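You operate a simulated robot arm through the tools that you are given. There is no shell and no other tool. Be economical: measure what you need, move in short steps, check, and stop when the job is done.

You are at the controls of a simulated two-armed robot. One attempt, no reset.

TASK
Carry the grey tub with both arms and set it on the right end of the grading table.
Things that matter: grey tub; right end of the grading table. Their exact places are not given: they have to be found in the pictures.

Only the result counts: the job must be done as asked and must still hold three seconds after the hand-in. Knocking over, shifting, dropping, spilling or breaking anything else fails it.

THE ROBOT
Two 7-joint arms with two-finger parallel grippers on one trunk, on a base that drives. Base frame: it is fixed to the floor where the robot stands at the start and does not move with it; the origin is under the middle of the robot, x ahead of it, y to its left, z up. Readings come in mm, degrees, newtons and seconds.
The left shoulder is at the start at [50, 168, 1034], the right one opposite. With the tool pointing down near the work surface each hand reaches from about 100 to 540 mm from the robot's upright axis, wherever it stands, measured 20 degrees to its own side. Places, roughly: grey tub (25x18x13 cm) [500, -100, 500]; right end of the grading table [1900, 3400, 900]. Payload 1.57 kg a hand.
The TCP of each hand is the grasp point between the finger pads, 30 mm short of the fingertips. In the tool frame z runs along the fingers and y along their closing line. Largest opening 80 mm; finger width 17, thickness 12; the body of the gripper, 40 by 82 mm, starts 80 mm behind the TCP.
Orientation is that of the tool frame in the base frame, as a unit quaternion [x, y, z, w]. With the fingers straight down and closing along the base's y, the tool's x points along the base's -x, its y along +y and its z along -z.

THE INTERFACE
- The arms move only by the tool send_rows. It takes "left_motion", "right_motion" or both (then of equal length, played together; a hand with none holds still); each is one flat list of numbers, 7 for each row, row after row: the shift along the base's x, y, z in mm, then the turn, a rotation vector about the base's x, y, z in degrees, then the closure, from 0 (fully open) to 1 (shut). In form: [tx, ty, tz, wx, wy, wz, hand, tx, ty, tz, wx, wy, wz, hand, ...]. A call has 1 to 8 rows; each row shifts and turns the commanded pose from where the row before left it. A row lasts 0.2 s, in which the tool goes at most 50 mm and 8.6 degrees; a call with a longer step from one row to the next is refused whole, and so is a gripper value outside its range. A pose out of reach is approached as far as the arm can. The call stops where the force on the tool passes 40 N (or 10 N more than at its start, if that is more) or the arm is blocked; 0.2 s more then pass. Each finger travels about 45 mm/s and halts on what it meets, pressing with about 43 N; the grip force reading is that of the motor and also rises with nothing between the fingers. The clock runs only during rows and for 0.2 s after the last one: add rows that do not move to give the fingers time. The reply holds the time, the measured pose of the TCP, the force on the tool along the base axes, the opening and the grip force, in the units named above and with some noise, with the torque about the TCP (base axes, N m) and any sound that the robot's microphone picked up, and new pictures: "pictures" is both (left out), scene, wrist or none (wrist: the cameras of the hands that moved).
- Cameras (640 x 400 px; columns grow to the right, rows downward): "scene" is now at [101.8, -6.5, 1205.9]; the picture's right is [-0.15, -0.99, 0.00], its down [-0.89, 0.13, -0.43] and it looks along [0.42, -0.06, -0.90] (base axes); focal length 271 px, centre (320, 200). "left" rides on the left gripper at [72, 7, -122] in its tool frame; the picture's right is [-0.09, 1.00, 0.00], its down [-0.84, -0.08, -0.54] and it looks along [-0.54, -0.05, 0.84] (tool axes); focal length 238 px, centre (320, 200). "right" rides on the right gripper at [72, -7, -122] in its tool frame; the picture's right is [0.09, 1.00, 0.00], its down [-0.84, 0.08, -0.54] and it looks along [-0.54, 0.05, 0.84] (tool axes); focal length 238 px, centre (320, 200).
- raise_lower(by): slides the trunk up (or, below 0, down) by that many mm; the arms and the scene camera ride with it, the base frame stays. It gives what a move gives, with no picture.
- roll_base(legs): drives the robot by 1 to 6 legs, each [ahead, left, turn to the left] in mm, mm and degrees, along the robot's own axes; the way and the turn of a leg run together, so that a leg with both is an arc; at most 1500 mm and 180 degrees a leg. The arms and the cameras ride along, it lands a little off, and it stops where it bumps. It gives what a move gives, and a new picture of the scene camera.
- pan_tilt(pan, tilt): turns the head with the scene camera to pan (to the left, within 80 degrees either way) and tilt (down, from -29 to 69), counted from straight ahead of the robot. It gives what a move gives, and a new picture of the scene camera.
- pixel_to_xyz(camera, pixels): for up to 12 pixels [column, row] of the newest picture of that camera ("zoom" is the newest enlarged one), the place [x, y, z] in the base frame of the surface seen there, good to about 2 mm. The clock stands still meanwhile.
- close_up(camera, box): a new picture of the part [left, top, right, bottom] of that camera's present view, enlarged. The clock stands still meanwhile.
- sign_off(): hands the job in; it is judged then, once.

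Go step by step. Measure first, check grasps and placings, and put right what went wrong. The budget is 80 turns and 260 pictures, counting those below and the enlarged ones. Unless the task says otherwise, let go and move clear before handing in, and close with one line.

The tools are called after "Request:" by a JSON object that holds its "api" and its "payload". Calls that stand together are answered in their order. send_rows: Moves the arms, as the interface text tells. Its arguments: {"type":"object","properties":{"left_motion":{"type":"array","items":{"type":"number"}},"right_motion":{"type":"array","items":{"type":"number"}},"pictures":{"type":"string","enum":["both","scene","wrist","none"]}},"required":[]} The other tools are called the same way: raise_lower (by) slides the trunk up or down; roll_base (legs) drives the base; pan_tilt (pan, tilt) turns the head that bears the scene camera; pixel_to_xyz (camera, pixels) gives the place of the surface under pixels of a picture; close_up (camera, box) takes an enlarged picture of a part of a camera's view; sign_off () hands the job in.

At the start:

```text
time_s: 0.0
left_tcp_pos: [332.4, 104.6, 637.4]
left_orientation: [0.0, 1.0, 0.0, 0.0]
left_ft_force: [0.1, -0.1, 0.7]
left_torque: [-0.02, 0.03, 0.0]
left_grip_width: 79.9
left_finger_force: 0.1
right_tcp_pos: [321.8, -254.9, 608.6]
right_orientation: [0.0, 1.0, -0.001, 0.001]
right_ft_force: [0.2, -0.5, 0.0]
right_torque: [0.03, 0.0, -0.03]
right_grip_width: 79.7
right_finger_force: 0.0
trunk travel left (down, up): [-203.0, 240.0]
robot x, y, heading: [-0.1, 0.5, 0.2]
head pan, tilt: [-8.5, 64.7]
```

scene: 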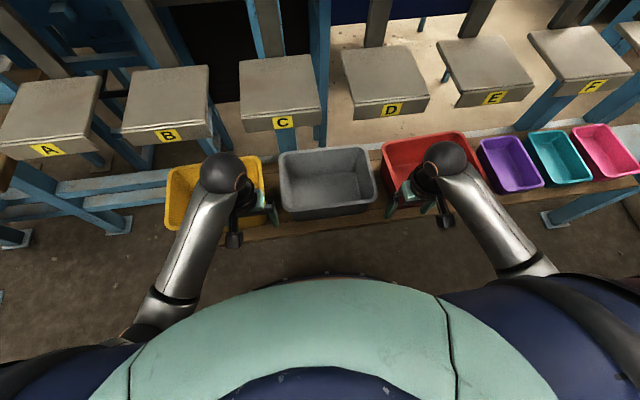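
right: 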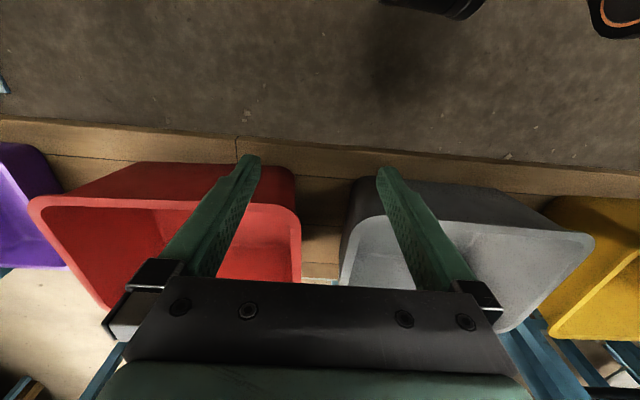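
left: 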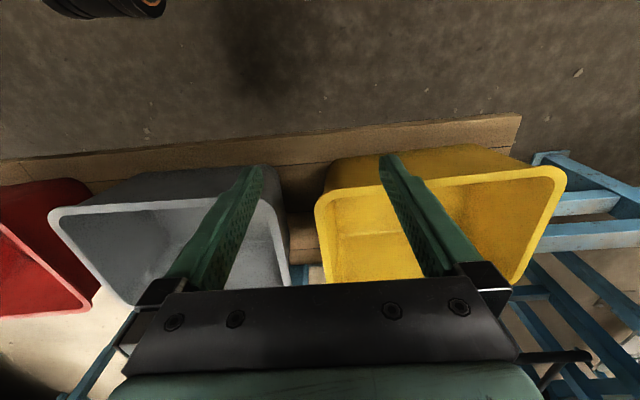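

The grey tub is at about (328,182) in the scene picture, between the yellow and red tubs. I'll zoom in on it and measure its rim.

Request:
{"api": "close_up", "payload": {"camera": "scene", "box": [240, 130, 420, 242]}}

Request:
{"api": "pixel_to_xyz", "payload": {"camera": "scene", "pixels": [[281, 154], [365, 149], [285, 212], [375, 205], [328, 190], [320, 151], [330, 209], [250, 200], [390, 190], [300, 228], [282, 180], [370, 175]]}}

```text
3.56 times, centred on (330, 186) of scene
```

zoom: 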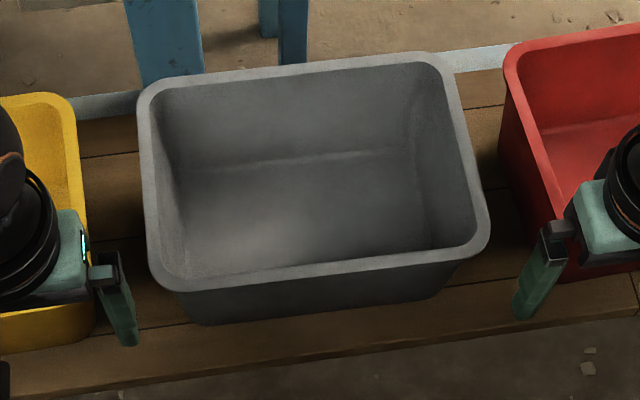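

```text
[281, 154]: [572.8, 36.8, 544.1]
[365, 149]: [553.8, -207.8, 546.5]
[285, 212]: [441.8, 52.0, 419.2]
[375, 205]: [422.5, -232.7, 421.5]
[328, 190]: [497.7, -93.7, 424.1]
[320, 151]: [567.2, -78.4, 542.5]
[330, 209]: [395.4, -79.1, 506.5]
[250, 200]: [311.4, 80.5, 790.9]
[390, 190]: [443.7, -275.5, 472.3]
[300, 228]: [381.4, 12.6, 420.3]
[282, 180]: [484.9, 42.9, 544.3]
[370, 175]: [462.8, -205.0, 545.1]
```

The rim is at about z 545. I'll measure its edges and the neighbouring tubs more finely in the zoom.

Request:
{"api": "pixel_to_xyz", "payload": {"camera": "zoom", "pixels": [[146, 110], [153, 180], [158, 250], [150, 180], [441, 80], [462, 140], [478, 200], [468, 140], [75, 150], [515, 120], [300, 72], [320, 272]]}}

Request:
{"api": "pixel_to_xyz", "payload": {"camera": "scene", "pixels": [[46, 130], [160, 115], [280, 105], [390, 95], [490, 80], [590, 70], [280, 80], [250, 160], [383, 145], [320, 100], [390, 110], [620, 30]]}}

```text
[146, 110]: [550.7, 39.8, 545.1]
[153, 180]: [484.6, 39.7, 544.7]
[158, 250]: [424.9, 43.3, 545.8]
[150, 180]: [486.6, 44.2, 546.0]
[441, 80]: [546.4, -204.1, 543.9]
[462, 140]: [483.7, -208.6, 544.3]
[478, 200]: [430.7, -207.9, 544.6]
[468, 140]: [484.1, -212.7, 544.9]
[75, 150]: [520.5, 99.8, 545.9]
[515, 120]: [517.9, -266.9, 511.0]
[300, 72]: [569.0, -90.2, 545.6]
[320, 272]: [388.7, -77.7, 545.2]
```

```text
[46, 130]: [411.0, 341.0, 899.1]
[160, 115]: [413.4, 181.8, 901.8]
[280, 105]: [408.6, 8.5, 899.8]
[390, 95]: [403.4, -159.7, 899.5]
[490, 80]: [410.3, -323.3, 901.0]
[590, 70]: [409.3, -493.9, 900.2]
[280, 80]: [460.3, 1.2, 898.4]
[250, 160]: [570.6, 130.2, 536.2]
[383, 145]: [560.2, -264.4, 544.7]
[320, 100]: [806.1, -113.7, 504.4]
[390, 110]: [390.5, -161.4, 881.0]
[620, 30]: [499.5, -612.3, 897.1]
```

Platforms A–F sit at z≈900 from x≈390 onwards, above the tubs, so arm clearance under them matters. I'll measure the arm parts and look at the platforms and at the way to the table.

Request:
{"api": "pixel_to_xyz", "payload": {"camera": "scene", "pixels": [[220, 165], [225, 155], [440, 160], [240, 235], [280, 125], [280, 62], [165, 72], [385, 50], [190, 270], [248, 220], [300, 60], [420, 80]]}}

Request:
{"api": "pan_tilt", "payload": {"pan": 0, "tilt": 25}}

Request:
{"api": "pan_tilt", "payload": {"pan": 60, "tilt": 15}}

```text
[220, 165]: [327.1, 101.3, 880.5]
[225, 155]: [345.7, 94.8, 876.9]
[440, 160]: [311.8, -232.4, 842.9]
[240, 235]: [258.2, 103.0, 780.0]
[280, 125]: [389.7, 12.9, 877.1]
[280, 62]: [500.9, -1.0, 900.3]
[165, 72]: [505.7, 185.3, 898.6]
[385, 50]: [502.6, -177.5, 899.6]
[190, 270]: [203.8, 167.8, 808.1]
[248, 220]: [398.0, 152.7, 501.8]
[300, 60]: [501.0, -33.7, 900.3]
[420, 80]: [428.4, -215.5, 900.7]
```

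```text
time_s: 1.1
left_tcp_pos: [332.2, 105.2, 638.8]
left_orientation: [0.0, 1.0, 0.0, 0.0]
left_ft_force: [0.7, 0.6, -0.4]
left_torque: [0.0, 0.01, -0.01]
left_grip_width: 80.0
left_finger_force: 0.0
right_tcp_pos: [321.4, -255.2, 608.8]
right_orientation: [0.0, 1.0, 0.0, 0.0]
right_ft_force: [0.8, 0.4, 0.6]
right_torque: [0.01, 0.04, 0.01]
right_grip_width: 79.9
right_finger_force: 0.0
trunk travel left (down, up): [-203.0, 240.0]
robot x, y, heading: [-0.7, 4.4, -0.1]
head pan, tilt: [0.0, 25.0]
```

scene: 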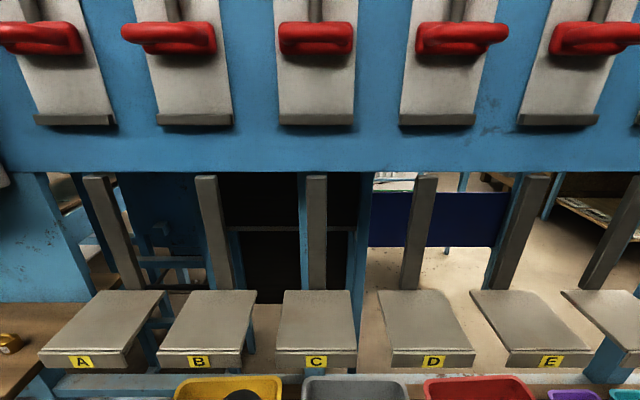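

```text
time_s: 2.4
left_tcp_pos: [331.3, 104.7, 638.2]
left_orientation: [0.0, 1.0, 0.0, 0.001]
left_ft_force: [0.6, 0.1, 0.4]
left_torque: [0.04, -0.02, 0.0]
left_grip_width: 79.9
left_finger_force: 0.0
right_tcp_pos: [322.0, -254.9, 609.5]
right_orientation: [0.0, 1.0, 0.0, 0.0]
right_ft_force: [0.4, -0.3, 0.1]
right_torque: [0.03, 0.06, 0.01]
right_grip_width: 80.1
right_finger_force: 0.0
trunk travel left (down, up): [-203.0, 240.0]
robot x, y, heading: [-1.3, 0.7, -0.1]
head pan, tilt: [60.0, 15.0]
```

scene: 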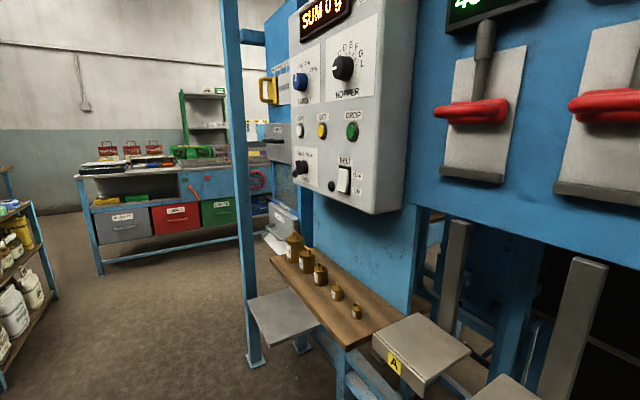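

The wrist tops will pass under the platforms, since the underside is around 870 and the wrist sits about 242 above the TCP. I'll shift the base 85 mm right to centre on the tub, point the head back at it, and measure its taper.

Request:
{"api": "roll_base", "payload": {"legs": [[0, -85, 0]]}}

Request:
{"api": "pan_tilt", "payload": {"pan": 0, "tilt": 62}}

Request:
{"api": "close_up", "payload": {"camera": "scene", "box": [220, 130, 420, 255]}}

```text
time_s: 3.8
left_tcp_pos: [330.9, 21.6, 638.8]
left_orientation: [-0.001, 1.0, 0.0, 0.0]
left_ft_force: [0.1, 0.1, -0.8]
left_torque: [0.01, 0.01, -0.02]
left_grip_width: 79.7
left_finger_force: 0.0
right_tcp_pos: [322.0, -337.9, 608.7]
right_orientation: [-0.001, 1.0, -0.001, 0.001]
right_ft_force: [-0.2, 0.0, 0.0]
right_torque: [0.0, 0.0, -0.01]
right_grip_width: 79.7
right_finger_force: 0.0
trunk travel left (down, up): [-203.0, 240.0]
robot x, y, heading: [-2.9, -89.8, 0.0]
head pan, tilt: [60.0, 15.0]
```

scene: 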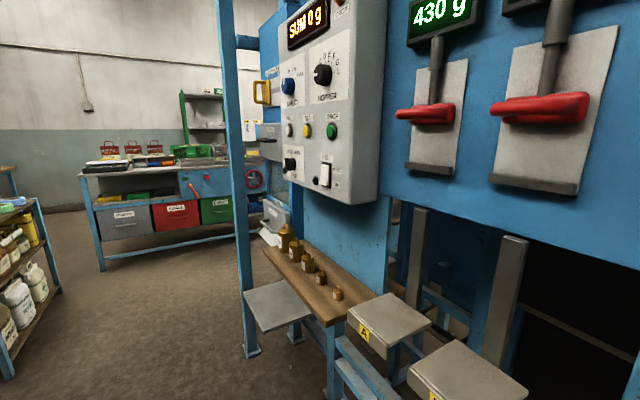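

```text
time_s: 5.1
left_tcp_pos: [331.4, 22.1, 637.9]
left_orientation: [-0.001, 1.0, 0.0, 0.0]
left_ft_force: [0.3, 0.1, 0.5]
left_torque: [-0.01, 0.0, 0.0]
left_grip_width: 80.2
left_finger_force: 0.0
right_tcp_pos: [322.7, -337.5, 608.4]
right_orientation: [-0.001, 1.0, 0.0, 0.0]
right_ft_force: [-0.2, -0.4, 0.9]
right_torque: [0.03, 0.02, 0.0]
right_grip_width: 79.9
right_finger_force: 0.0
trunk travel left (down, up): [-203.0, 240.0]
robot x, y, heading: [2.1, -84.3, 0.1]
head pan, tilt: [0.0, 62.0]
```

scene: 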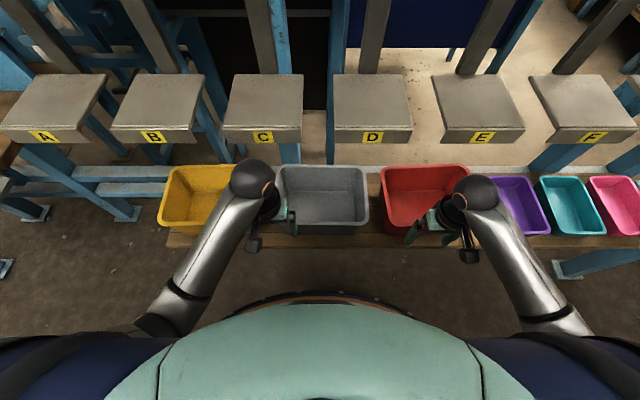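

```text
3.20 times, centred on (320, 192) of scene
```

zoom: 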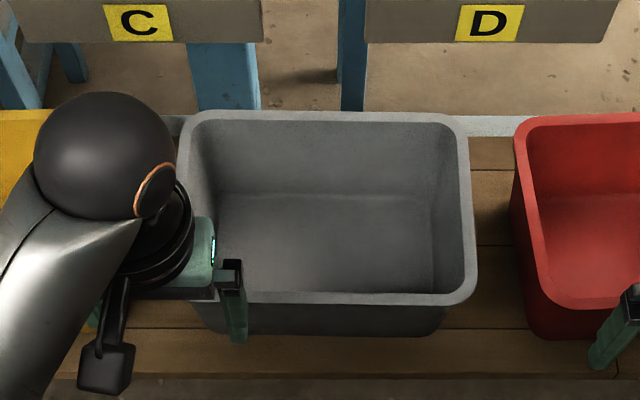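

The tub is square to the base axes. I'll measure the rim edges, the inner wall slope and the neighbours.

Request:
{"api": "pixel_to_xyz", "payload": {"camera": "zoom", "pixels": [[462, 200], [468, 200], [472, 200], [455, 220], [448, 220], [440, 235], [432, 270], [518, 200], [470, 330], [445, 325], [320, 318], [515, 250]]}}

Request:
{"api": "pixel_to_xyz", "payload": {"camera": "zoom", "pixels": [[185, 140], [190, 160], [200, 180], [210, 200], [183, 150], [320, 296], [320, 304], [320, 114], [320, 120], [160, 340], [320, 250], [205, 140]]}}

```text
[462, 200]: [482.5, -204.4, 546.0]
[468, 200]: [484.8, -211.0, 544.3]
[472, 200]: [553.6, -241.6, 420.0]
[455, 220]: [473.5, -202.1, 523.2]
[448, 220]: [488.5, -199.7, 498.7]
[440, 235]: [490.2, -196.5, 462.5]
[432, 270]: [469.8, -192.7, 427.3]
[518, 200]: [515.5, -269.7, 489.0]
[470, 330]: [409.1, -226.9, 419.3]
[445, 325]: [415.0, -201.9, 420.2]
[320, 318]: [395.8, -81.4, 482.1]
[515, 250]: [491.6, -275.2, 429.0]
```

```text
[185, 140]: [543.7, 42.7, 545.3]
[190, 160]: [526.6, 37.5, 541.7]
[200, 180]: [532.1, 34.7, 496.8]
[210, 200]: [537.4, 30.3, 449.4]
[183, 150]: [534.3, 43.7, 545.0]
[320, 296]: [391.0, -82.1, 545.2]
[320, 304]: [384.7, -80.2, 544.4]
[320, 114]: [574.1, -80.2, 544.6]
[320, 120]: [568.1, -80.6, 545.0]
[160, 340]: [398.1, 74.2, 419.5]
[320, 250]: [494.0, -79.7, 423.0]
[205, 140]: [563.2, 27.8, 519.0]
```

The end walls taper about 5°. The grasp targets are left (480, 40.5) and right (480, −207), and the rim is at z 545. I'll move both hands above the end walls, half open and tilted 5°.

Request:
{"api": "send_rows", "payload": {"left_motion": [0, 0, -43, -5, 0, 0, 0.4, 37.2, 4.6, 0, 0, 0, 0, 0.4, 37.2, 4.6, 0, 0, 0, 0, 0.4, 37.2, 4.6, 0, 0, 0, 0, 0.4, 37.2, 4.6, 0, 0, 0, 0, 0.4, 0, 0, 0, 0, 0, 0, 0.4], "right_motion": [0, 45, -13, 5, 0, 0, 0.4, 39.4, 21.4, 0, 0, 0, 0, 0.4, 39.4, 21.4, 0, 0, 0, 0, 0.4, 39.4, 21.4, 0, 0, 0, 0, 0.4, 39.4, 21.4, 0, 0, 0, 0, 0.4, 0, 0, 0, 0, 0, 0, 0.4]}}

```text
time_s: 6.5
left_tcp_pos: [483.1, 40.0, 595.3]
left_orientation: [-0.001, 0.999, -0.043, 0.001]
left_ft_force: [0.7, -0.2, 0.2]
left_torque: [-0.02, 0.02, -0.05]
left_grip_width: 48.1
left_finger_force: 0.1
right_tcp_pos: [483.9, -206.2, 596.6]
right_orientation: [-0.001, 0.999, 0.043, 0.001]
right_ft_force: [0.0, -0.2, -0.9]
right_torque: [0.01, 0.01, -0.03]
right_grip_width: 48.0
right_finger_force: 0.0
trunk travel left (down, up): [-203.0, 240.0]
robot x, y, heading: [-0.2, -83.7, -0.0]
head pan, tilt: [0.0, 62.0]
```

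scene: 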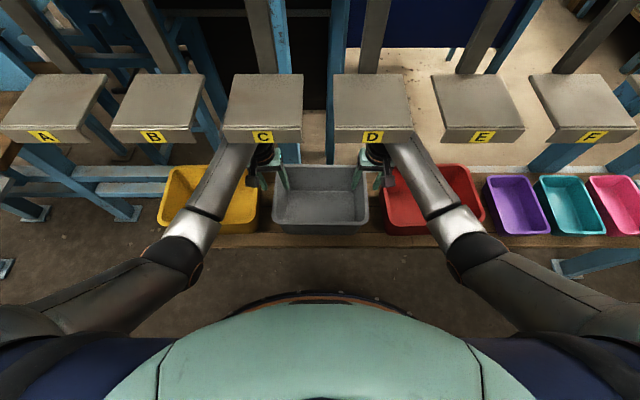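
right: 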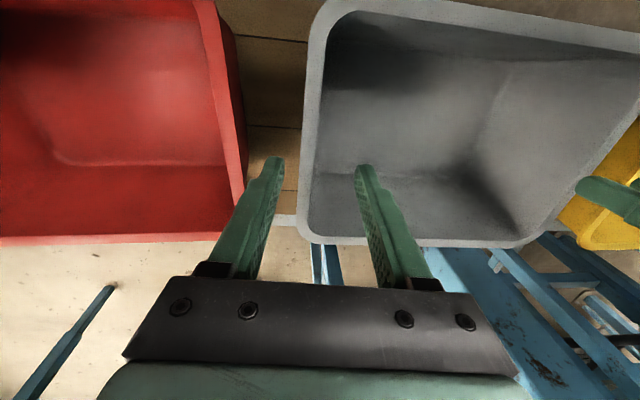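
left: 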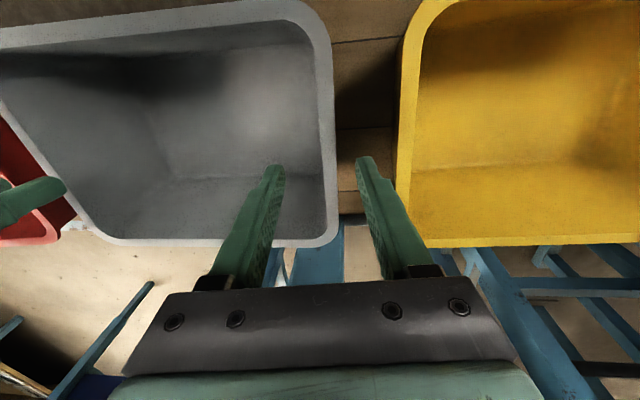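

Both hands straddle the end walls evenly, with the fingers clear of the red and yellow rims. I'll go straight down to TCP z≈527.

Request:
{"api": "send_rows", "payload": {"left_motion": [-1, 0.5, -23, 0, 0, 0, 0.4, -1, 0, -23, 0, 0, 0, 0.4, -1, 0, -22, 0, 0, 0, 0.4, 0, 0, 0, 0, 0, 0, 0.4], "right_motion": [-1, -0.5, -23, 0, 0, 0, 0.4, -1, 0, -23, 0, 0, 0, 0.4, -1, 0, -22, 0, 0, 0, 0.4, 0, 0, 0, 0, 0, 0, 0.4]}}

```text
time_s: 7.5
left_tcp_pos: [477.3, 42.2, 528.4]
left_orientation: [0.0, 0.999, -0.043, 0.001]
left_ft_force: [0.4, -1.1, 0.1]
left_torque: [-0.01, 0.0, -0.01]
left_grip_width: 47.8
left_finger_force: 0.0
right_tcp_pos: [477.9, -206.3, 528.2]
right_orientation: [0.001, 0.999, 0.043, 0.0]
right_ft_force: [0.3, 0.7, -0.4]
right_torque: [0.0, -0.02, -0.05]
right_grip_width: 47.9
right_finger_force: 0.1
trunk travel left (down, up): [-203.0, 240.0]
robot x, y, heading: [0.9, -81.0, 0.2]
head pan, tilt: [0.0, 62.0]
```

scene: 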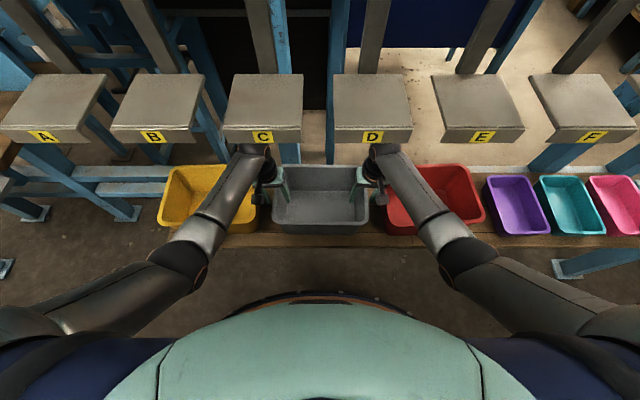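
right: 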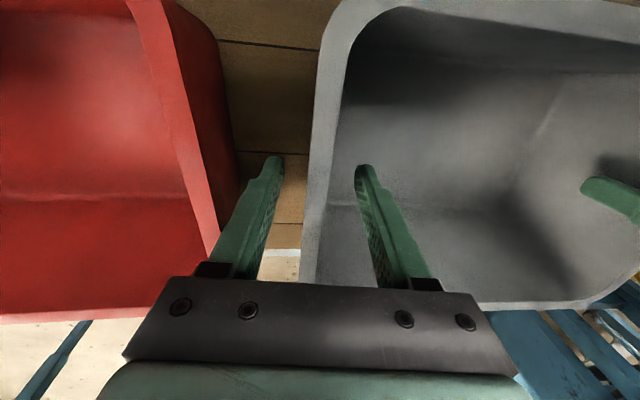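
left: 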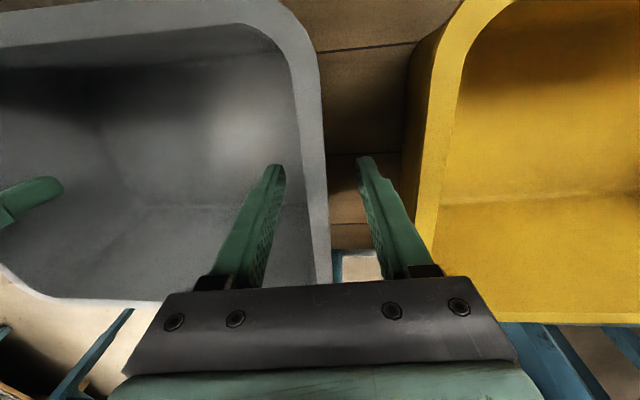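

Walls are between the fingers on both hands, so I'll close the grippers.

Request:
{"api": "send_rows", "payload": {"left_motion": [0, 0, 0, 0, 0, 0, 0.7, 0, 0, 0, 0, 0, 0, 1, 0, 0, 0, 0, 0, 0, 1, 0, 0, 0, 0, 0, 0, 1, 0, 0, 0, 0, 0, 0, 1], "right_motion": [0, 0, 0, 0, 0, 0, 0.7, 0, 0, 0, 0, 0, 0, 1, 0, 0, 0, 0, 0, 0, 1, 0, 0, 0, 0, 0, 0, 1, 0, 0, 0, 0, 0, 0, 1]}}

```text
time_s: 8.7
left_tcp_pos: [476.1, 39.0, 528.5]
left_orientation: [0.001, 0.999, -0.045, 0.0]
left_ft_force: [-2.7, -17.2, 0.7]
left_torque: [0.82, -0.22, -0.33]
left_grip_width: 4.4
left_finger_force: 24.6
right_tcp_pos: [478.2, -206.0, 529.4]
right_orientation: [-0.001, 0.999, 0.046, 0.001]
right_ft_force: [2.4, 17.2, 0.5]
right_torque: [-0.87, 0.31, -0.35]
right_grip_width: 4.5
right_finger_force: 25.2
trunk travel left (down, up): [-203.0, 240.0]
robot x, y, heading: [0.0, -81.8, 0.0]
head pan, tilt: [0.0, 62.0]
```

scene: 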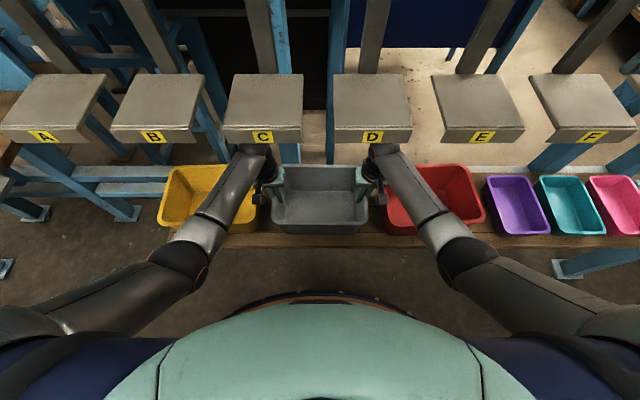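
right: 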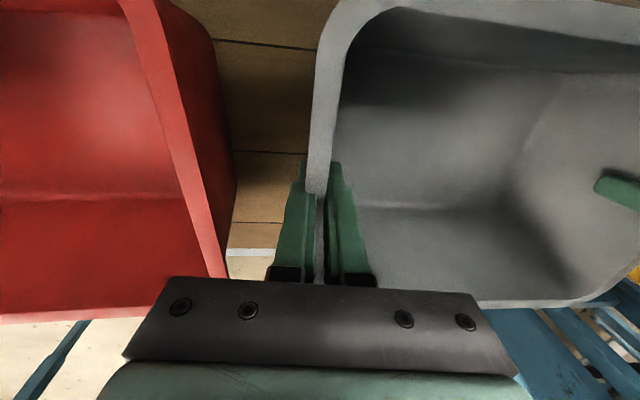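
left: 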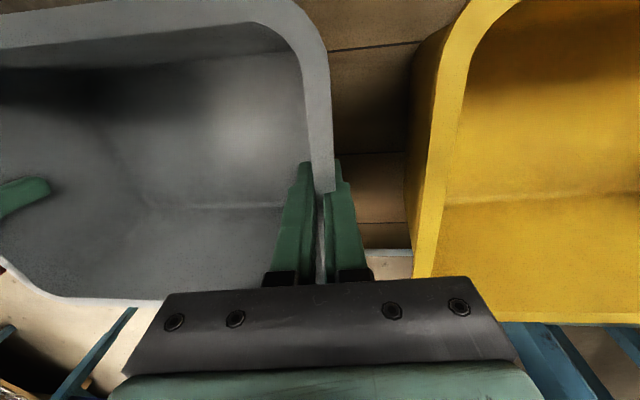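

Both hands grip the walls (4.4 mm thick), with a ±17 N pull between the arms. I'll ease each hand inward slightly, then lift in small steps.

Request:
{"api": "send_rows", "payload": {"left_motion": [0, -1.5, 0, 0, 0, 0, 1, 0, -1, 0, 0, 0, 0, 1, 0, 0, 5, 0, 0, 0, 1, 0, 0, 5, 0, 0, 0, 1, 0, 0, 5, 0, 0, 0, 1, 0, 0, 0, 0, 0, 0, 1], "right_motion": [0, 1.5, 0, 0, 0, 0, 1, 0, 1, 0, 0, 0, 0, 1, 0, 0, 5, 0, 0, 0, 1, 0, 0, 5, 0, 0, 0, 1, 0, 0, 5, 0, 0, 0, 1, 0, 0, 0, 0, 0, 0, 1]}}

```text
time_s: 10.1
left_tcp_pos: [476.2, 37.5, 542.0]
left_orientation: [0.0, 0.999, -0.044, -0.001]
left_ft_force: [-3.2, -10.3, 1.3]
left_torque: [0.13, 0.31, -0.45]
left_grip_width: 3.8
left_finger_force: 24.1
right_tcp_pos: [476.7, -204.7, 543.1]
right_orientation: [0.0, 0.999, 0.043, 0.0]
right_ft_force: [3.5, 11.3, -3.8]
right_torque: [-0.92, -0.28, -0.41]
right_grip_width: 4.3
right_finger_force: 25.1
trunk travel left (down, up): [-203.0, 240.0]
robot x, y, heading: [2.0, -87.3, 0.2]
head pan, tilt: [0.0, 62.0]
```

scene: 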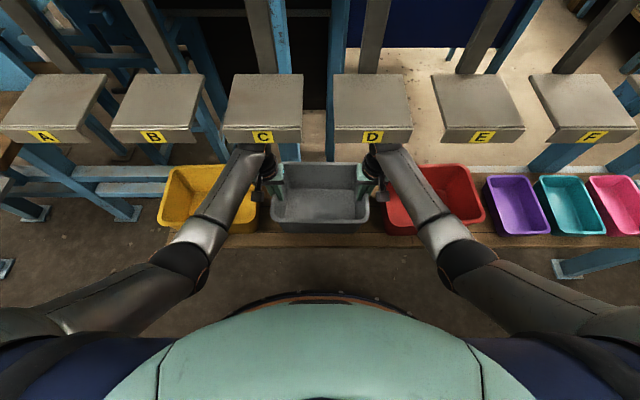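
right: 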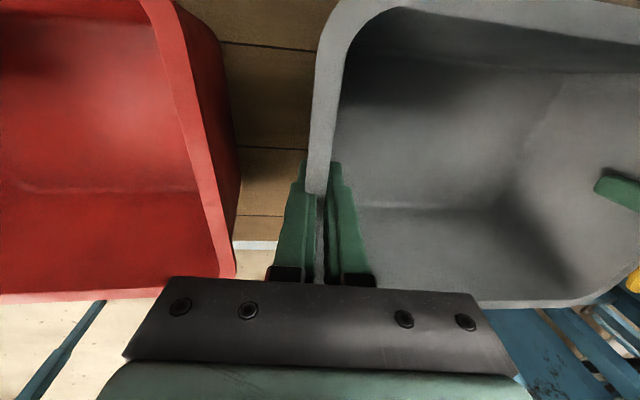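
left: 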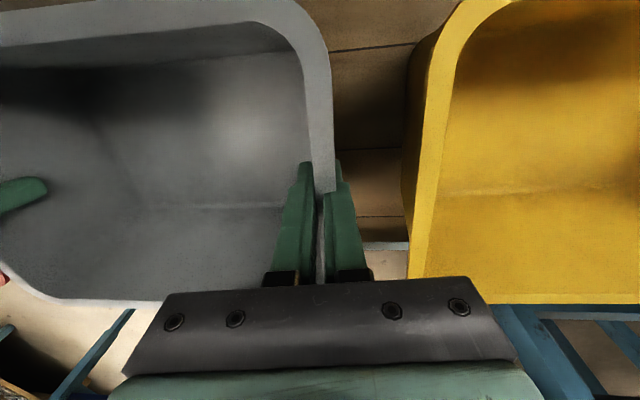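

The tub rises with the hands (it hasn't moved in the wrist views) and it is light. I'll lift about 45 mm more, still under the platforms, then back straight out.

Request:
{"api": "send_rows", "payload": {"left_motion": [0, -1, 15, 0, 0, 0, 1, 0, 0, 15, 0, 0, 0, 1, 0, 0, 15, 0, 0, 0, 1, 0, 0, 0, 0, 0, 0, 1], "right_motion": [0, 1, 15, 0, 0, 0, 1, 0, 0, 15, 0, 0, 0, 1, 0, 0, 15, 0, 0, 0, 1, 0, 0, 0, 0, 0, 0, 1], "pictures": "none"}}

Request:
{"api": "roll_base", "payload": {"legs": [[-250, 0, 0], [-450, 0, 0]]}}

```text
time_s: 11.1
left_tcp_pos: [476.8, 38.2, 587.2]
left_orientation: [-0.001, 0.999, -0.043, 0.0]
left_ft_force: [-3.5, -1.4, 3.7]
left_torque: [-0.26, 0.65, -0.51]
left_grip_width: 4.3
left_finger_force: 25.7
right_tcp_pos: [475.3, -204.1, 589.0]
right_orientation: [0.0, 0.999, 0.042, 0.001]
right_ft_force: [3.6, 2.1, -6.8]
right_torque: [-1.01, -0.61, -0.48]
right_grip_width: 4.4
right_finger_force: 25.2
trunk travel left (down, up): [-203.0, 240.0]
robot x, y, heading: [-1.2, -83.0, -0.3]
head pan, tilt: [0.0, 62.0]
```

```text
time_s: 15.2
left_tcp_pos: [-227.5, 39.3, 587.8]
left_orientation: [-0.003, 0.999, -0.043, 0.0]
left_ft_force: [-3.0, 11.7, 4.1]
left_torque: [-0.31, -0.32, -0.38]
left_grip_width: 4.1
left_finger_force: 24.9
right_tcp_pos: [-227.3, -204.0, 588.2]
right_orientation: [-0.003, 0.999, 0.041, 0.001]
right_ft_force: [3.3, -12.3, -7.4]
right_torque: [-1.02, 0.29, -0.33]
right_grip_width: 4.2
right_finger_force: 24.8
trunk travel left (down, up): [-203.0, 240.0]
robot x, y, heading: [-703.9, -83.6, 0.6]
head pan, tilt: [0.0, 62.0]
```

scene: 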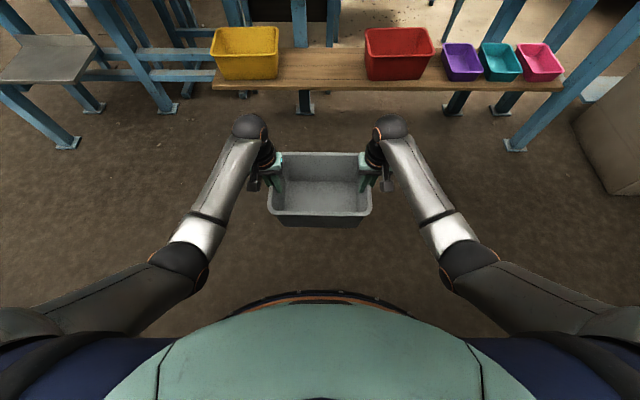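

The tub is clear of the bench and held level. Next I'll look left for the grading table and a route to it.

Request:
{"api": "pan_tilt", "payload": {"pan": 45, "tilt": 15}}

Request:
{"api": "pan_tilt", "payload": {"pan": 80, "tilt": 20}}

```text
time_s: 16.4
left_tcp_pos: [-227.7, 39.3, 586.3]
left_orientation: [-0.003, 0.999, -0.043, -0.002]
left_ft_force: [-4.1, -1.4, 2.1]
left_torque: [-0.2, 0.07, -0.42]
left_grip_width: 4.1
left_finger_force: 24.9
right_tcp_pos: [-225.1, -204.7, 588.0]
right_orientation: [-0.003, 0.999, 0.041, 0.001]
right_ft_force: [2.8, 0.1, -6.6]
right_torque: [-0.91, -0.06, -0.41]
right_grip_width: 4.1
right_finger_force: 24.2
trunk travel left (down, up): [-203.0, 240.0]
robot x, y, heading: [-703.9, -87.6, 0.1]
head pan, tilt: [45.0, 15.0]
```

scene: 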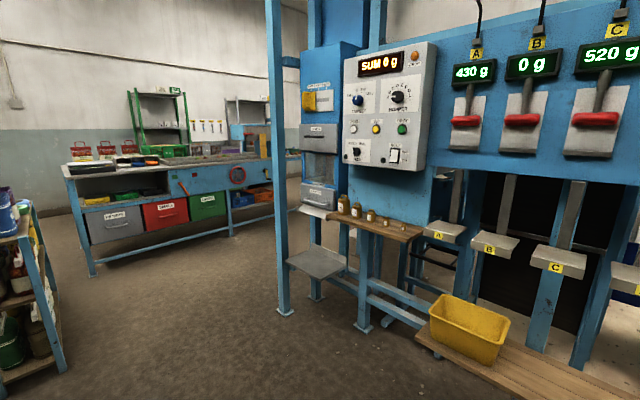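

```text
time_s: 17.4
left_tcp_pos: [-227.0, 40.2, 587.4]
left_orientation: [-0.004, 0.999, -0.043, 0.0]
left_ft_force: [-3.9, -0.7, 3.2]
left_torque: [-0.22, 0.15, -0.46]
left_grip_width: 4.0
left_finger_force: 24.3
right_tcp_pos: [-227.1, -204.2, 587.6]
right_orientation: [-0.003, 0.999, 0.04, 0.001]
right_ft_force: [3.5, 0.6, -6.4]
right_torque: [-0.95, -0.14, -0.44]
right_grip_width: 4.1
right_finger_force: 24.7
trunk travel left (down, up): [-203.0, 240.0]
robot x, y, heading: [-700.5, -86.8, 0.7]
head pan, tilt: [80.0, 20.0]
```

scene: 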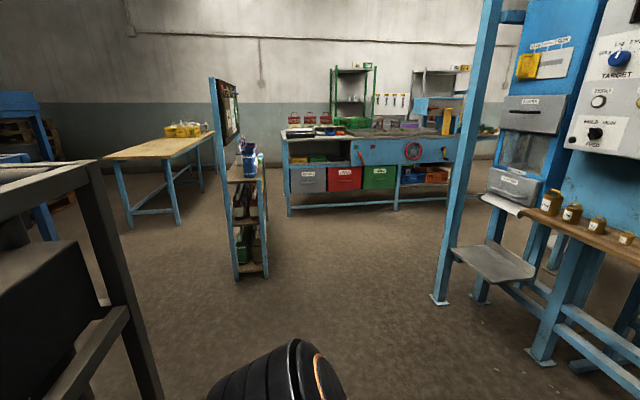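

A long blue workbench with drawers spans cols 285–500, partly hidden by the post at col 470. I'll measure it, zooming in on it first.

Request:
{"api": "close_up", "payload": {"camera": "scene", "box": [270, 60, 530, 222]}}

Request:
{"api": "pixel_to_xyz", "payload": {"camera": "scene", "pixels": [[285, 139], [400, 138], [450, 137], [490, 134], [290, 215], [395, 210], [240, 278], [438, 302], [265, 275], [495, 133], [210, 140], [390, 130]]}}

```text
2.46 times, centred on (400, 141) of scene
```

zoom: 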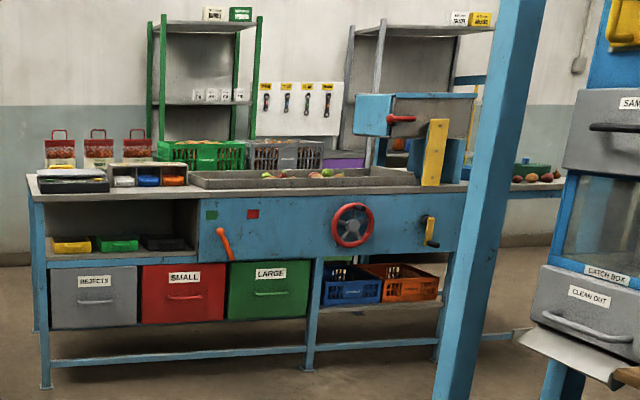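

```text
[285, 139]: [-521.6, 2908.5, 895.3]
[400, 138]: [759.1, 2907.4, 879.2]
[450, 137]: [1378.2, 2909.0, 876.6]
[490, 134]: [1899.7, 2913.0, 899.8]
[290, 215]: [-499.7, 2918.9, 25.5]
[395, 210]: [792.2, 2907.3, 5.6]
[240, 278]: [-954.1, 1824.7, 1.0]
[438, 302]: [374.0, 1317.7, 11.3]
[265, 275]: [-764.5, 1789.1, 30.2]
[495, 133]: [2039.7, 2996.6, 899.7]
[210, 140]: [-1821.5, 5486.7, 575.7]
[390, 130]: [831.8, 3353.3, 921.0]
```

The table front edge is at y≈2908, its top at z≈900, and it runs from x −520 to past 2040. The right end is partly hidden. Before turning I'll measure obstacles along the corridor: the shelf, the post, the side platform and the frame at left.

Request:
{"api": "pixel_to_xyz", "payload": {"camera": "scene", "pixels": [[453, 253], [490, 282], [265, 200], [236, 270], [90, 190], [155, 395], [100, 250], [30, 165], [270, 385], [545, 360], [480, 300], [20, 250]]}}

Request:
{"api": "pan_tilt", "payload": {"pan": 0, "tilt": 69}}

```text
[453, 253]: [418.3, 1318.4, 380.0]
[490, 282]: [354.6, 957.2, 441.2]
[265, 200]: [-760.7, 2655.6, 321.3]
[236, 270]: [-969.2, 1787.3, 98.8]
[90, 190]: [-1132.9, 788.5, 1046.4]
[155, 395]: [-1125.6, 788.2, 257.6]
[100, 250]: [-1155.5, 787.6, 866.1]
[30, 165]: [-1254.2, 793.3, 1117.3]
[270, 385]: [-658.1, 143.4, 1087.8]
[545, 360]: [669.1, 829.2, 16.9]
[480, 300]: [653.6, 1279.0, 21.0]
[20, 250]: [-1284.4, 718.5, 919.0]
```

```text
time_s: 18.9
left_tcp_pos: [-227.0, 39.7, 586.3]
left_orientation: [-0.004, 0.999, -0.044, 0.0]
left_ft_force: [-3.2, -0.9, 2.7]
left_torque: [-0.23, -0.05, -0.41]
left_grip_width: 4.1
left_finger_force: 24.4
right_tcp_pos: [-226.2, -204.0, 588.0]
right_orientation: [-0.003, 0.999, 0.041, 0.0]
right_ft_force: [2.8, 0.7, -7.2]
right_torque: [-0.92, 0.04, -0.39]
right_grip_width: 4.3
right_finger_force: 25.1
trunk travel left (down, up): [-203.0, 240.0]
robot x, y, heading: [-701.5, -85.3, 0.4]
head pan, tilt: [0.0, 68.8]
```

scene: 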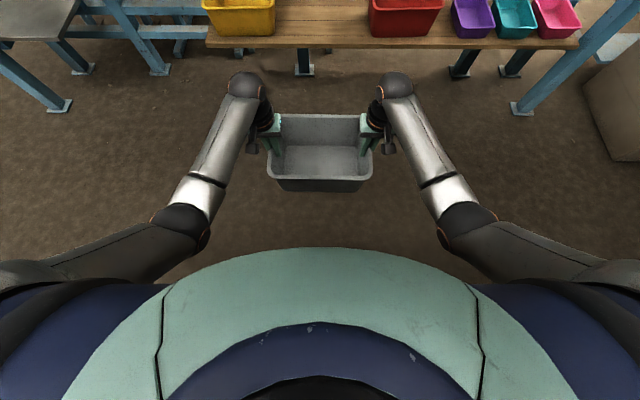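

The corridor is clear: shelf edge at x≈−760, post at x≈354–420, dark frame at x<−1125. I'll turn left 90°, sidestep to x≈−200 and drive up to y≈1300.

Request:
{"api": "roll_base", "payload": {"legs": [[0, 0, 90], [0, -500, 0], [1400, 0, 0]]}}

Request:
{"api": "pan_tilt", "payload": {"pan": -40, "tilt": 20}}

```text
time_s: 34.0
left_tcp_pos: [-129.1, 1741.7, 586.6]
left_orientation: [-0.658, 0.752, -0.033, 0.028]
left_ft_force: [-1.1, -2.8, 2.7]
left_torque: [0.03, -0.12, -0.39]
left_grip_width: 3.9
left_finger_force: 24.6
right_tcp_pos: [112.0, 1708.6, 587.9]
right_orientation: [-0.657, 0.753, 0.032, -0.027]
right_ft_force: [0.6, 3.4, -5.5]
right_torque: [-0.17, -0.83, -0.42]
right_grip_width: 3.9
right_finger_force: 24.6
trunk travel left (down, up): [-203.0, 240.0]
robot x, y, heading: [-73.6, 1252.8, 82.6]
head pan, tilt: [0.0, 68.8]
```

scene: 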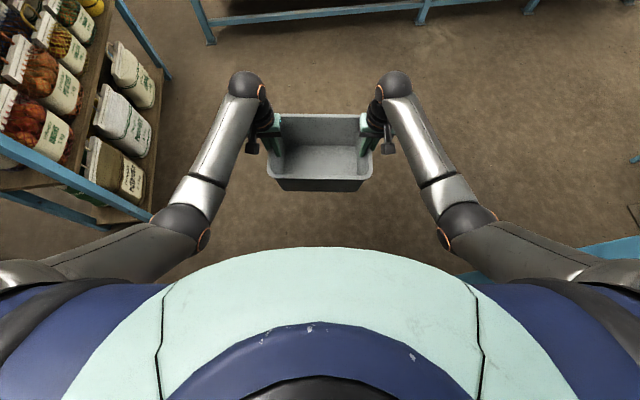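

```text
time_s: 35.2
left_tcp_pos: [-129.4, 1741.3, 586.6]
left_orientation: [-0.659, 0.751, -0.033, 0.028]
left_ft_force: [0.9, -3.9, 1.6]
left_torque: [-0.01, -0.05, -0.46]
left_grip_width: 4.0
left_finger_force: 24.7
right_tcp_pos: [111.6, 1707.7, 588.4]
right_orientation: [-0.658, 0.752, 0.032, -0.026]
right_ft_force: [-0.6, 3.7, -4.7]
right_torque: [-0.1, -0.79, -0.4]
right_grip_width: 3.9
right_finger_force: 25.1
trunk travel left (down, up): [-203.0, 240.0]
robot x, y, heading: [-72.9, 1253.8, 82.4]
head pan, tilt: [-40.0, 20.0]
```

scene: 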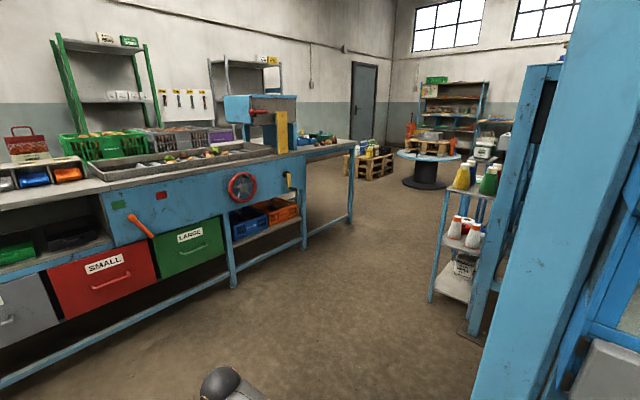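

The turn landed at 82.6°. The table's right end now shows at about (330,150), with a small shelf standing at (455,270). I'll measure both.

Request:
{"api": "close_up", "payload": {"camera": "scene", "box": [210, 80, 370, 180]}}

Request:
{"api": "pixel_to_xyz", "payload": {"camera": "scene", "pixels": [[355, 141], [349, 222], [340, 139], [305, 155], [305, 247], [432, 298], [470, 302], [400, 155], [420, 185], [350, 178], [300, 150], [228, 288]]}}

```text
4.00 times, centred on (290, 130) of scene
```

zoom: 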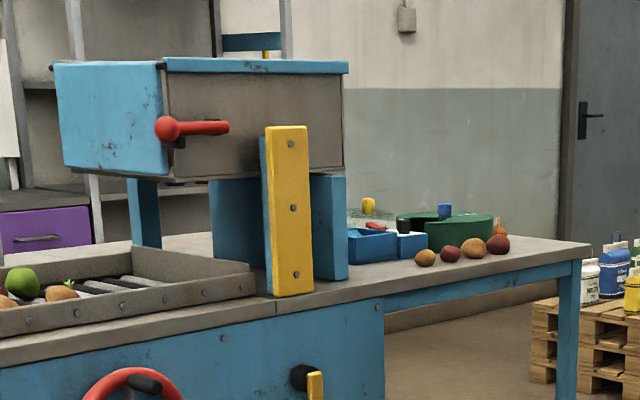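

```text
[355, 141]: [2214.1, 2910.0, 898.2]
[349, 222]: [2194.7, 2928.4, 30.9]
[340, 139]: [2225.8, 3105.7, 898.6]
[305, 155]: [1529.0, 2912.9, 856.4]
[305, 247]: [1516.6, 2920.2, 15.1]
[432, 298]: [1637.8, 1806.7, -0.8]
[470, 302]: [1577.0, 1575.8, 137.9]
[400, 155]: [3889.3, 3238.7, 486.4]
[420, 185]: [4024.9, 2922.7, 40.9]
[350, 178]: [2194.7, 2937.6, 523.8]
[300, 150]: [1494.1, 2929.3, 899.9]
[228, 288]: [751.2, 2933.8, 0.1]
```

The table's right end is at x≈2215 with its front at y≈2908, and the small shelf reaches y≈1806 at x≈1640. I'll straighten up, go to y≈2230 and sidestep part of the way.

Request:
{"api": "roll_base", "payload": {"legs": [[0, 0, 7.5], [970, 0, 0], [0, -700, 0]]}}

```text
time_s: 47.0
left_tcp_pos: [487.2, 2704.0, 587.7]
left_orientation: [0.711, -0.702, 0.031, -0.031]
left_ft_force: [2.0, -3.0, 2.0]
left_torque: [0.02, 0.02, -0.42]
left_grip_width: 3.8
left_finger_force: 24.6
right_tcp_pos: [730.4, 2705.3, 587.6]
right_orientation: [0.711, -0.702, -0.029, 0.029]
right_ft_force: [-0.6, 3.9, -4.8]
right_torque: [-0.02, -0.79, -0.4]
right_grip_width: 4.1
right_finger_force: 24.8
trunk travel left (down, up): [-203.0, 240.0]
robot x, y, heading: [612.9, 2229.0, 91.0]
head pan, tilt: [-40.0, 20.0]
```

scene: 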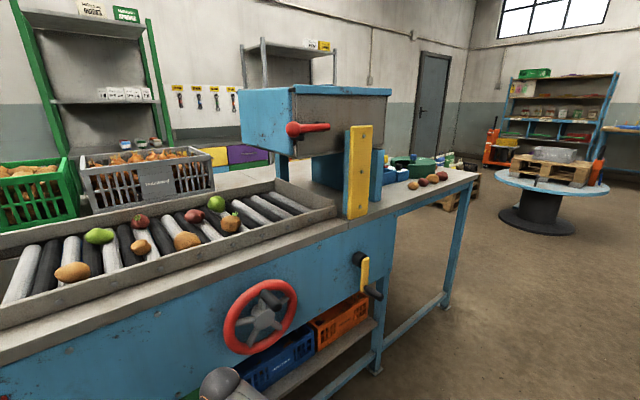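

I'll check how far the red handwheel and the yellow crank stick out before sidestepping past them.

Request:
{"api": "pixel_to_xyz", "payload": {"camera": "scene", "pixels": [[232, 330], [263, 355], [262, 310], [375, 293], [362, 258], [365, 280], [380, 345], [450, 180], [472, 172], [372, 370], [405, 190], [440, 178]]}}

```text
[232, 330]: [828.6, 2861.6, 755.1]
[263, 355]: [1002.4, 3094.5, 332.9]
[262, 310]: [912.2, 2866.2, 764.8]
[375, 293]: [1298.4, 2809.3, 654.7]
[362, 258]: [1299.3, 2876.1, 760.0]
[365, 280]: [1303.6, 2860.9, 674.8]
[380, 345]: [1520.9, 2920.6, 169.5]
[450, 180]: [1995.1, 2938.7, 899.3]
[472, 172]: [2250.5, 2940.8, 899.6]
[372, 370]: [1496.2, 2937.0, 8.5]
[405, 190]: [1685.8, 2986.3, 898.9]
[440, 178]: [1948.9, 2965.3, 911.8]
```

The crank reaches out to y≈2800, level with the tub's front. I'll draw the tub in 50 mm, back off 40 mm, then sidestep right past it.

Request:
{"api": "send_rows", "payload": {"left_motion": [0, -17, 0, 0, 0, 0, 1, 0, -17, 0, 0, 0, 0, 1, 0, -16, 0, 0, 0, 0, 1], "right_motion": [0, -17, 0, 0, 0, 0, 1, 0, -17, 0, 0, 0, 0, 1, 0, -16, 0, 0, 0, 0, 1], "pictures": "none"}}

Request:
{"api": "roll_base", "payload": {"legs": [[-40, 0, -1], [0, -600, 0]]}}

```text
time_s: 47.8
left_tcp_pos: [486.5, 2653.1, 586.2]
left_orientation: [0.71, -0.703, 0.031, -0.029]
left_ft_force: [2.4, -2.9, 3.3]
left_torque: [0.03, -0.23, -0.41]
left_grip_width: 4.1
left_finger_force: 24.3
right_tcp_pos: [729.7, 2657.2, 587.4]
right_orientation: [0.711, -0.702, -0.03, 0.028]
right_ft_force: [-1.9, 2.7, -6.6]
right_torque: [0.05, -0.98, -0.35]
right_grip_width: 4.4
right_finger_force: 25.1
trunk travel left (down, up): [-203.0, 240.0]
robot x, y, heading: [614.9, 2226.4, 90.9]
head pan, tilt: [-40.0, 20.0]
```

```text
time_s: 53.9
left_tcp_pos: [1079.5, 2615.8, 585.4]
left_orientation: [0.709, -0.703, 0.032, -0.031]
left_ft_force: [8.7, -2.6, 2.8]
left_torque: [0.02, -0.3, -0.44]
left_grip_width: 4.0
left_finger_force: 24.5
right_tcp_pos: [1323.8, 2616.8, 587.9]
right_orientation: [0.708, -0.705, -0.03, 0.029]
right_ft_force: [-9.5, 3.1, -6.7]
right_torque: [-0.04, -0.95, -0.39]
right_grip_width: 4.3
right_finger_force: 24.9
trunk travel left (down, up): [-203.0, 240.0]
robot x, y, heading: [1203.1, 2186.8, 90.6]
head pan, tilt: [-40.0, 20.0]
```

scene: 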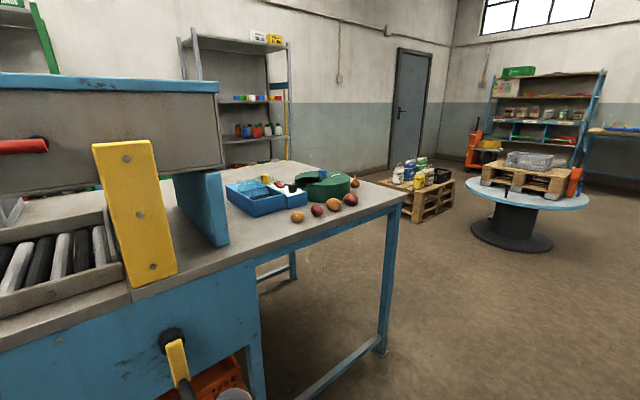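

All steady and clear. I'll sidestep another 650 mm and look down at the table's right end.

Request:
{"api": "roll_base", "payload": {"legs": [[0, -650, 0]]}}

Request:
{"api": "pan_tilt", "payload": {"pan": 0, "tilt": 25}}

```text
time_s: 60.1
left_tcp_pos: [1725.8, 2623.8, 584.9]
left_orientation: [0.714, -0.699, 0.031, -0.03]
left_ft_force: [2.2, -3.4, 3.3]
left_torque: [0.04, -0.12, -0.43]
left_grip_width: 4.2
left_finger_force: 25.3
right_tcp_pos: [1968.7, 2628.1, 587.0]
right_orientation: [0.714, -0.699, -0.029, 0.029]
right_ft_force: [-2.6, 2.8, -5.8]
right_torque: [-0.02, -0.94, -0.34]
right_grip_width: 4.0
right_finger_force: 25.2
trunk travel left (down, up): [-203.0, 240.0]
robot x, y, heading: [1857.2, 2198.8, 91.2]
head pan, tilt: [-40.0, 20.0]
```

scene: 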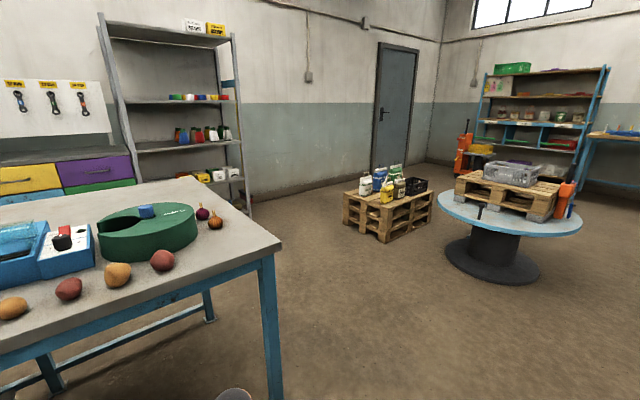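

```text
time_s: 61.1
left_tcp_pos: [1727.1, 2622.7, 585.5]
left_orientation: [0.714, -0.699, 0.031, -0.03]
left_ft_force: [1.3, -3.0, 2.7]
left_torque: [0.0, -0.04, -0.43]
left_grip_width: 3.8
left_finger_force: 24.7
right_tcp_pos: [1969.8, 2629.1, 586.8]
right_orientation: [0.714, -0.699, -0.029, 0.029]
right_ft_force: [-1.8, 3.2, -5.5]
right_torque: [0.01, -0.87, -0.34]
right_grip_width: 4.2
right_finger_force: 24.8
trunk travel left (down, up): [-203.0, 240.0]
robot x, y, heading: [1856.1, 2196.5, 91.1]
head pan, tilt: [0.0, 25.0]
```

scene: 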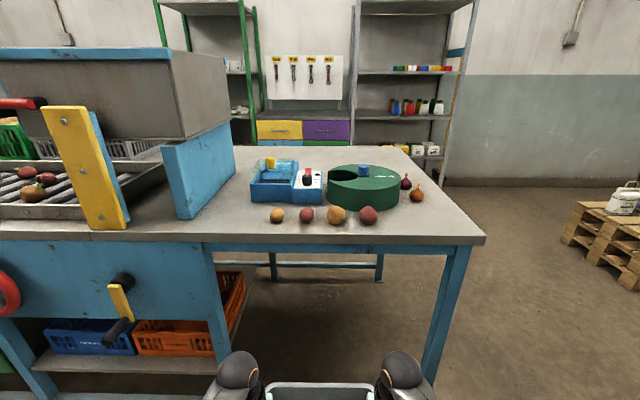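

The table's right end is in full view. I'll measure the things on it and the free areas at the front and right side.

Request:
{"api": "pixel_to_xyz", "payload": {"camera": "scene", "pixels": [[277, 222], [306, 222], [336, 222], [368, 224], [418, 200], [406, 188], [390, 208], [480, 238], [410, 150], [400, 230], [215, 215], [340, 208]]}}

Request:
{"api": "close_up", "payload": {"camera": "scene", "box": [200, 130, 500, 317]}}

```text
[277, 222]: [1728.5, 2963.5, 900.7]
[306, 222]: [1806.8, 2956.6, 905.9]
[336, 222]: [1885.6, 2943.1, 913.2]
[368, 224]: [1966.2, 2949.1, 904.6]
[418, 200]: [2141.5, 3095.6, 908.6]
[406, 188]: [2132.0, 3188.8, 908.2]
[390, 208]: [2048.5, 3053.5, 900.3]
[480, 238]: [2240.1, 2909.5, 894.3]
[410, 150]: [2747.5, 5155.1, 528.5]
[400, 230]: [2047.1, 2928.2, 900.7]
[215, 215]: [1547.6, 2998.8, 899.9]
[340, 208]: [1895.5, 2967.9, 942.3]
```

```text
2.13 times, centred on (350, 224) of scene
```

zoom: 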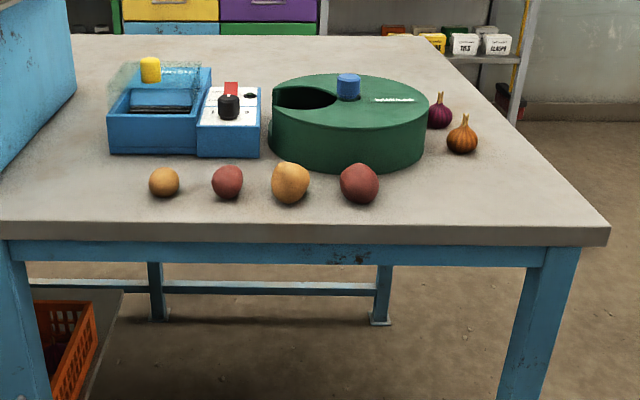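

The front-right corner is tight: potatoes reach x≈1990 and the onions are at (2140,3100). The rear of the right end looks free, so I'll measure the back edge and the floor to the right of the table.

Request:
{"api": "pixel_to_xyz", "payload": {"camera": "zoom", "pixels": [[420, 42], [410, 38], [440, 70], [480, 100], [360, 72], [240, 60], [100, 45], [350, 85], [430, 130], [300, 50], [500, 120], [560, 190]]}}

Request:
{"api": "pixel_to_xyz", "payload": {"camera": "scene", "pixels": [[563, 240], [580, 205], [500, 185], [445, 180], [550, 230], [600, 280], [360, 110], [440, 150], [630, 180], [470, 145], [620, 290], [520, 320]]}}

Request:
{"api": "pan_tilt", "payload": {"pan": -55, "tilt": 25}}

```text
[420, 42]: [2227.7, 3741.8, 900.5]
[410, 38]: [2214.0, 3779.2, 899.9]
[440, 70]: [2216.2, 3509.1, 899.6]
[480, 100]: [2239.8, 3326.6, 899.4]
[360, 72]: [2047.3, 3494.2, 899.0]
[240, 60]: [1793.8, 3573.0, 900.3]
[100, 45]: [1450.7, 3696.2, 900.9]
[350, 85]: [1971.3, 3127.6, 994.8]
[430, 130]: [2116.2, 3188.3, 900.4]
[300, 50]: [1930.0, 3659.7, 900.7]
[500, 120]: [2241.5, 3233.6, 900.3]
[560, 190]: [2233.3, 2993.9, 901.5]
```

```text
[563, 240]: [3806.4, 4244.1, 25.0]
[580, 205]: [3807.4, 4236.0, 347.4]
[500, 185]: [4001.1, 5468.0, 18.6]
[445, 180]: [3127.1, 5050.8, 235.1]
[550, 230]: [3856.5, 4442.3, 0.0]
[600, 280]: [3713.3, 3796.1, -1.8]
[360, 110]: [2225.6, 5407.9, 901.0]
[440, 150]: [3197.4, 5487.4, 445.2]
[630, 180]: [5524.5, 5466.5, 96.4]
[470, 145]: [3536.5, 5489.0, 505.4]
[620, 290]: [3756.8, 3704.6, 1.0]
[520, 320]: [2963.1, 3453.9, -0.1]
```

```text
time_s: 62.4
left_tcp_pos: [1725.8, 2624.2, 585.9]
left_orientation: [0.714, -0.699, 0.031, -0.031]
left_ft_force: [1.9, -2.9, 2.3]
left_torque: [-0.1, -0.1, -0.44]
left_grip_width: 4.0
left_finger_force: 25.2
right_tcp_pos: [1969.0, 2628.3, 588.1]
right_orientation: [0.714, -0.699, -0.029, 0.029]
right_ft_force: [-1.5, 2.4, -5.7]
right_torque: [0.12, -0.92, -0.36]
right_grip_width: 4.0
right_finger_force: 24.8
trunk travel left (down, up): [-203.0, 240.0]
robot x, y, heading: [1857.0, 2202.1, 91.1]
head pan, tilt: [-55.0, 25.0]
```

scene: 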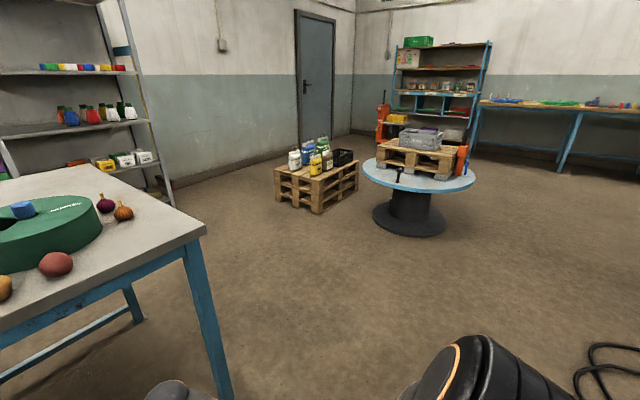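

The rear right of the table (x 2000–2230, y 3350–3750) is free, and the floor right of the table is open as far as x≈3700. I'll approach from the right end facing −x. First I'll check the floor cable at (610,370) and the round spool table.

Request:
{"api": "pixel_to_xyz", "payload": {"camera": "scene", "pixels": [[600, 348], [580, 375], [575, 395], [630, 372], [390, 225], [364, 165], [278, 190], [160, 190], [620, 345], [150, 182]]}}

```text
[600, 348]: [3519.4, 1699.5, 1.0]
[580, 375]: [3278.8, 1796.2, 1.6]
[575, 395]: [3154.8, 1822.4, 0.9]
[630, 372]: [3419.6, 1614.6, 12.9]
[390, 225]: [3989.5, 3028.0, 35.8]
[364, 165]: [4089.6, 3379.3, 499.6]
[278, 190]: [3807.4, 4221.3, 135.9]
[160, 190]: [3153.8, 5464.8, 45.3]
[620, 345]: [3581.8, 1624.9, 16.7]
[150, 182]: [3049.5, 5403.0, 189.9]
```

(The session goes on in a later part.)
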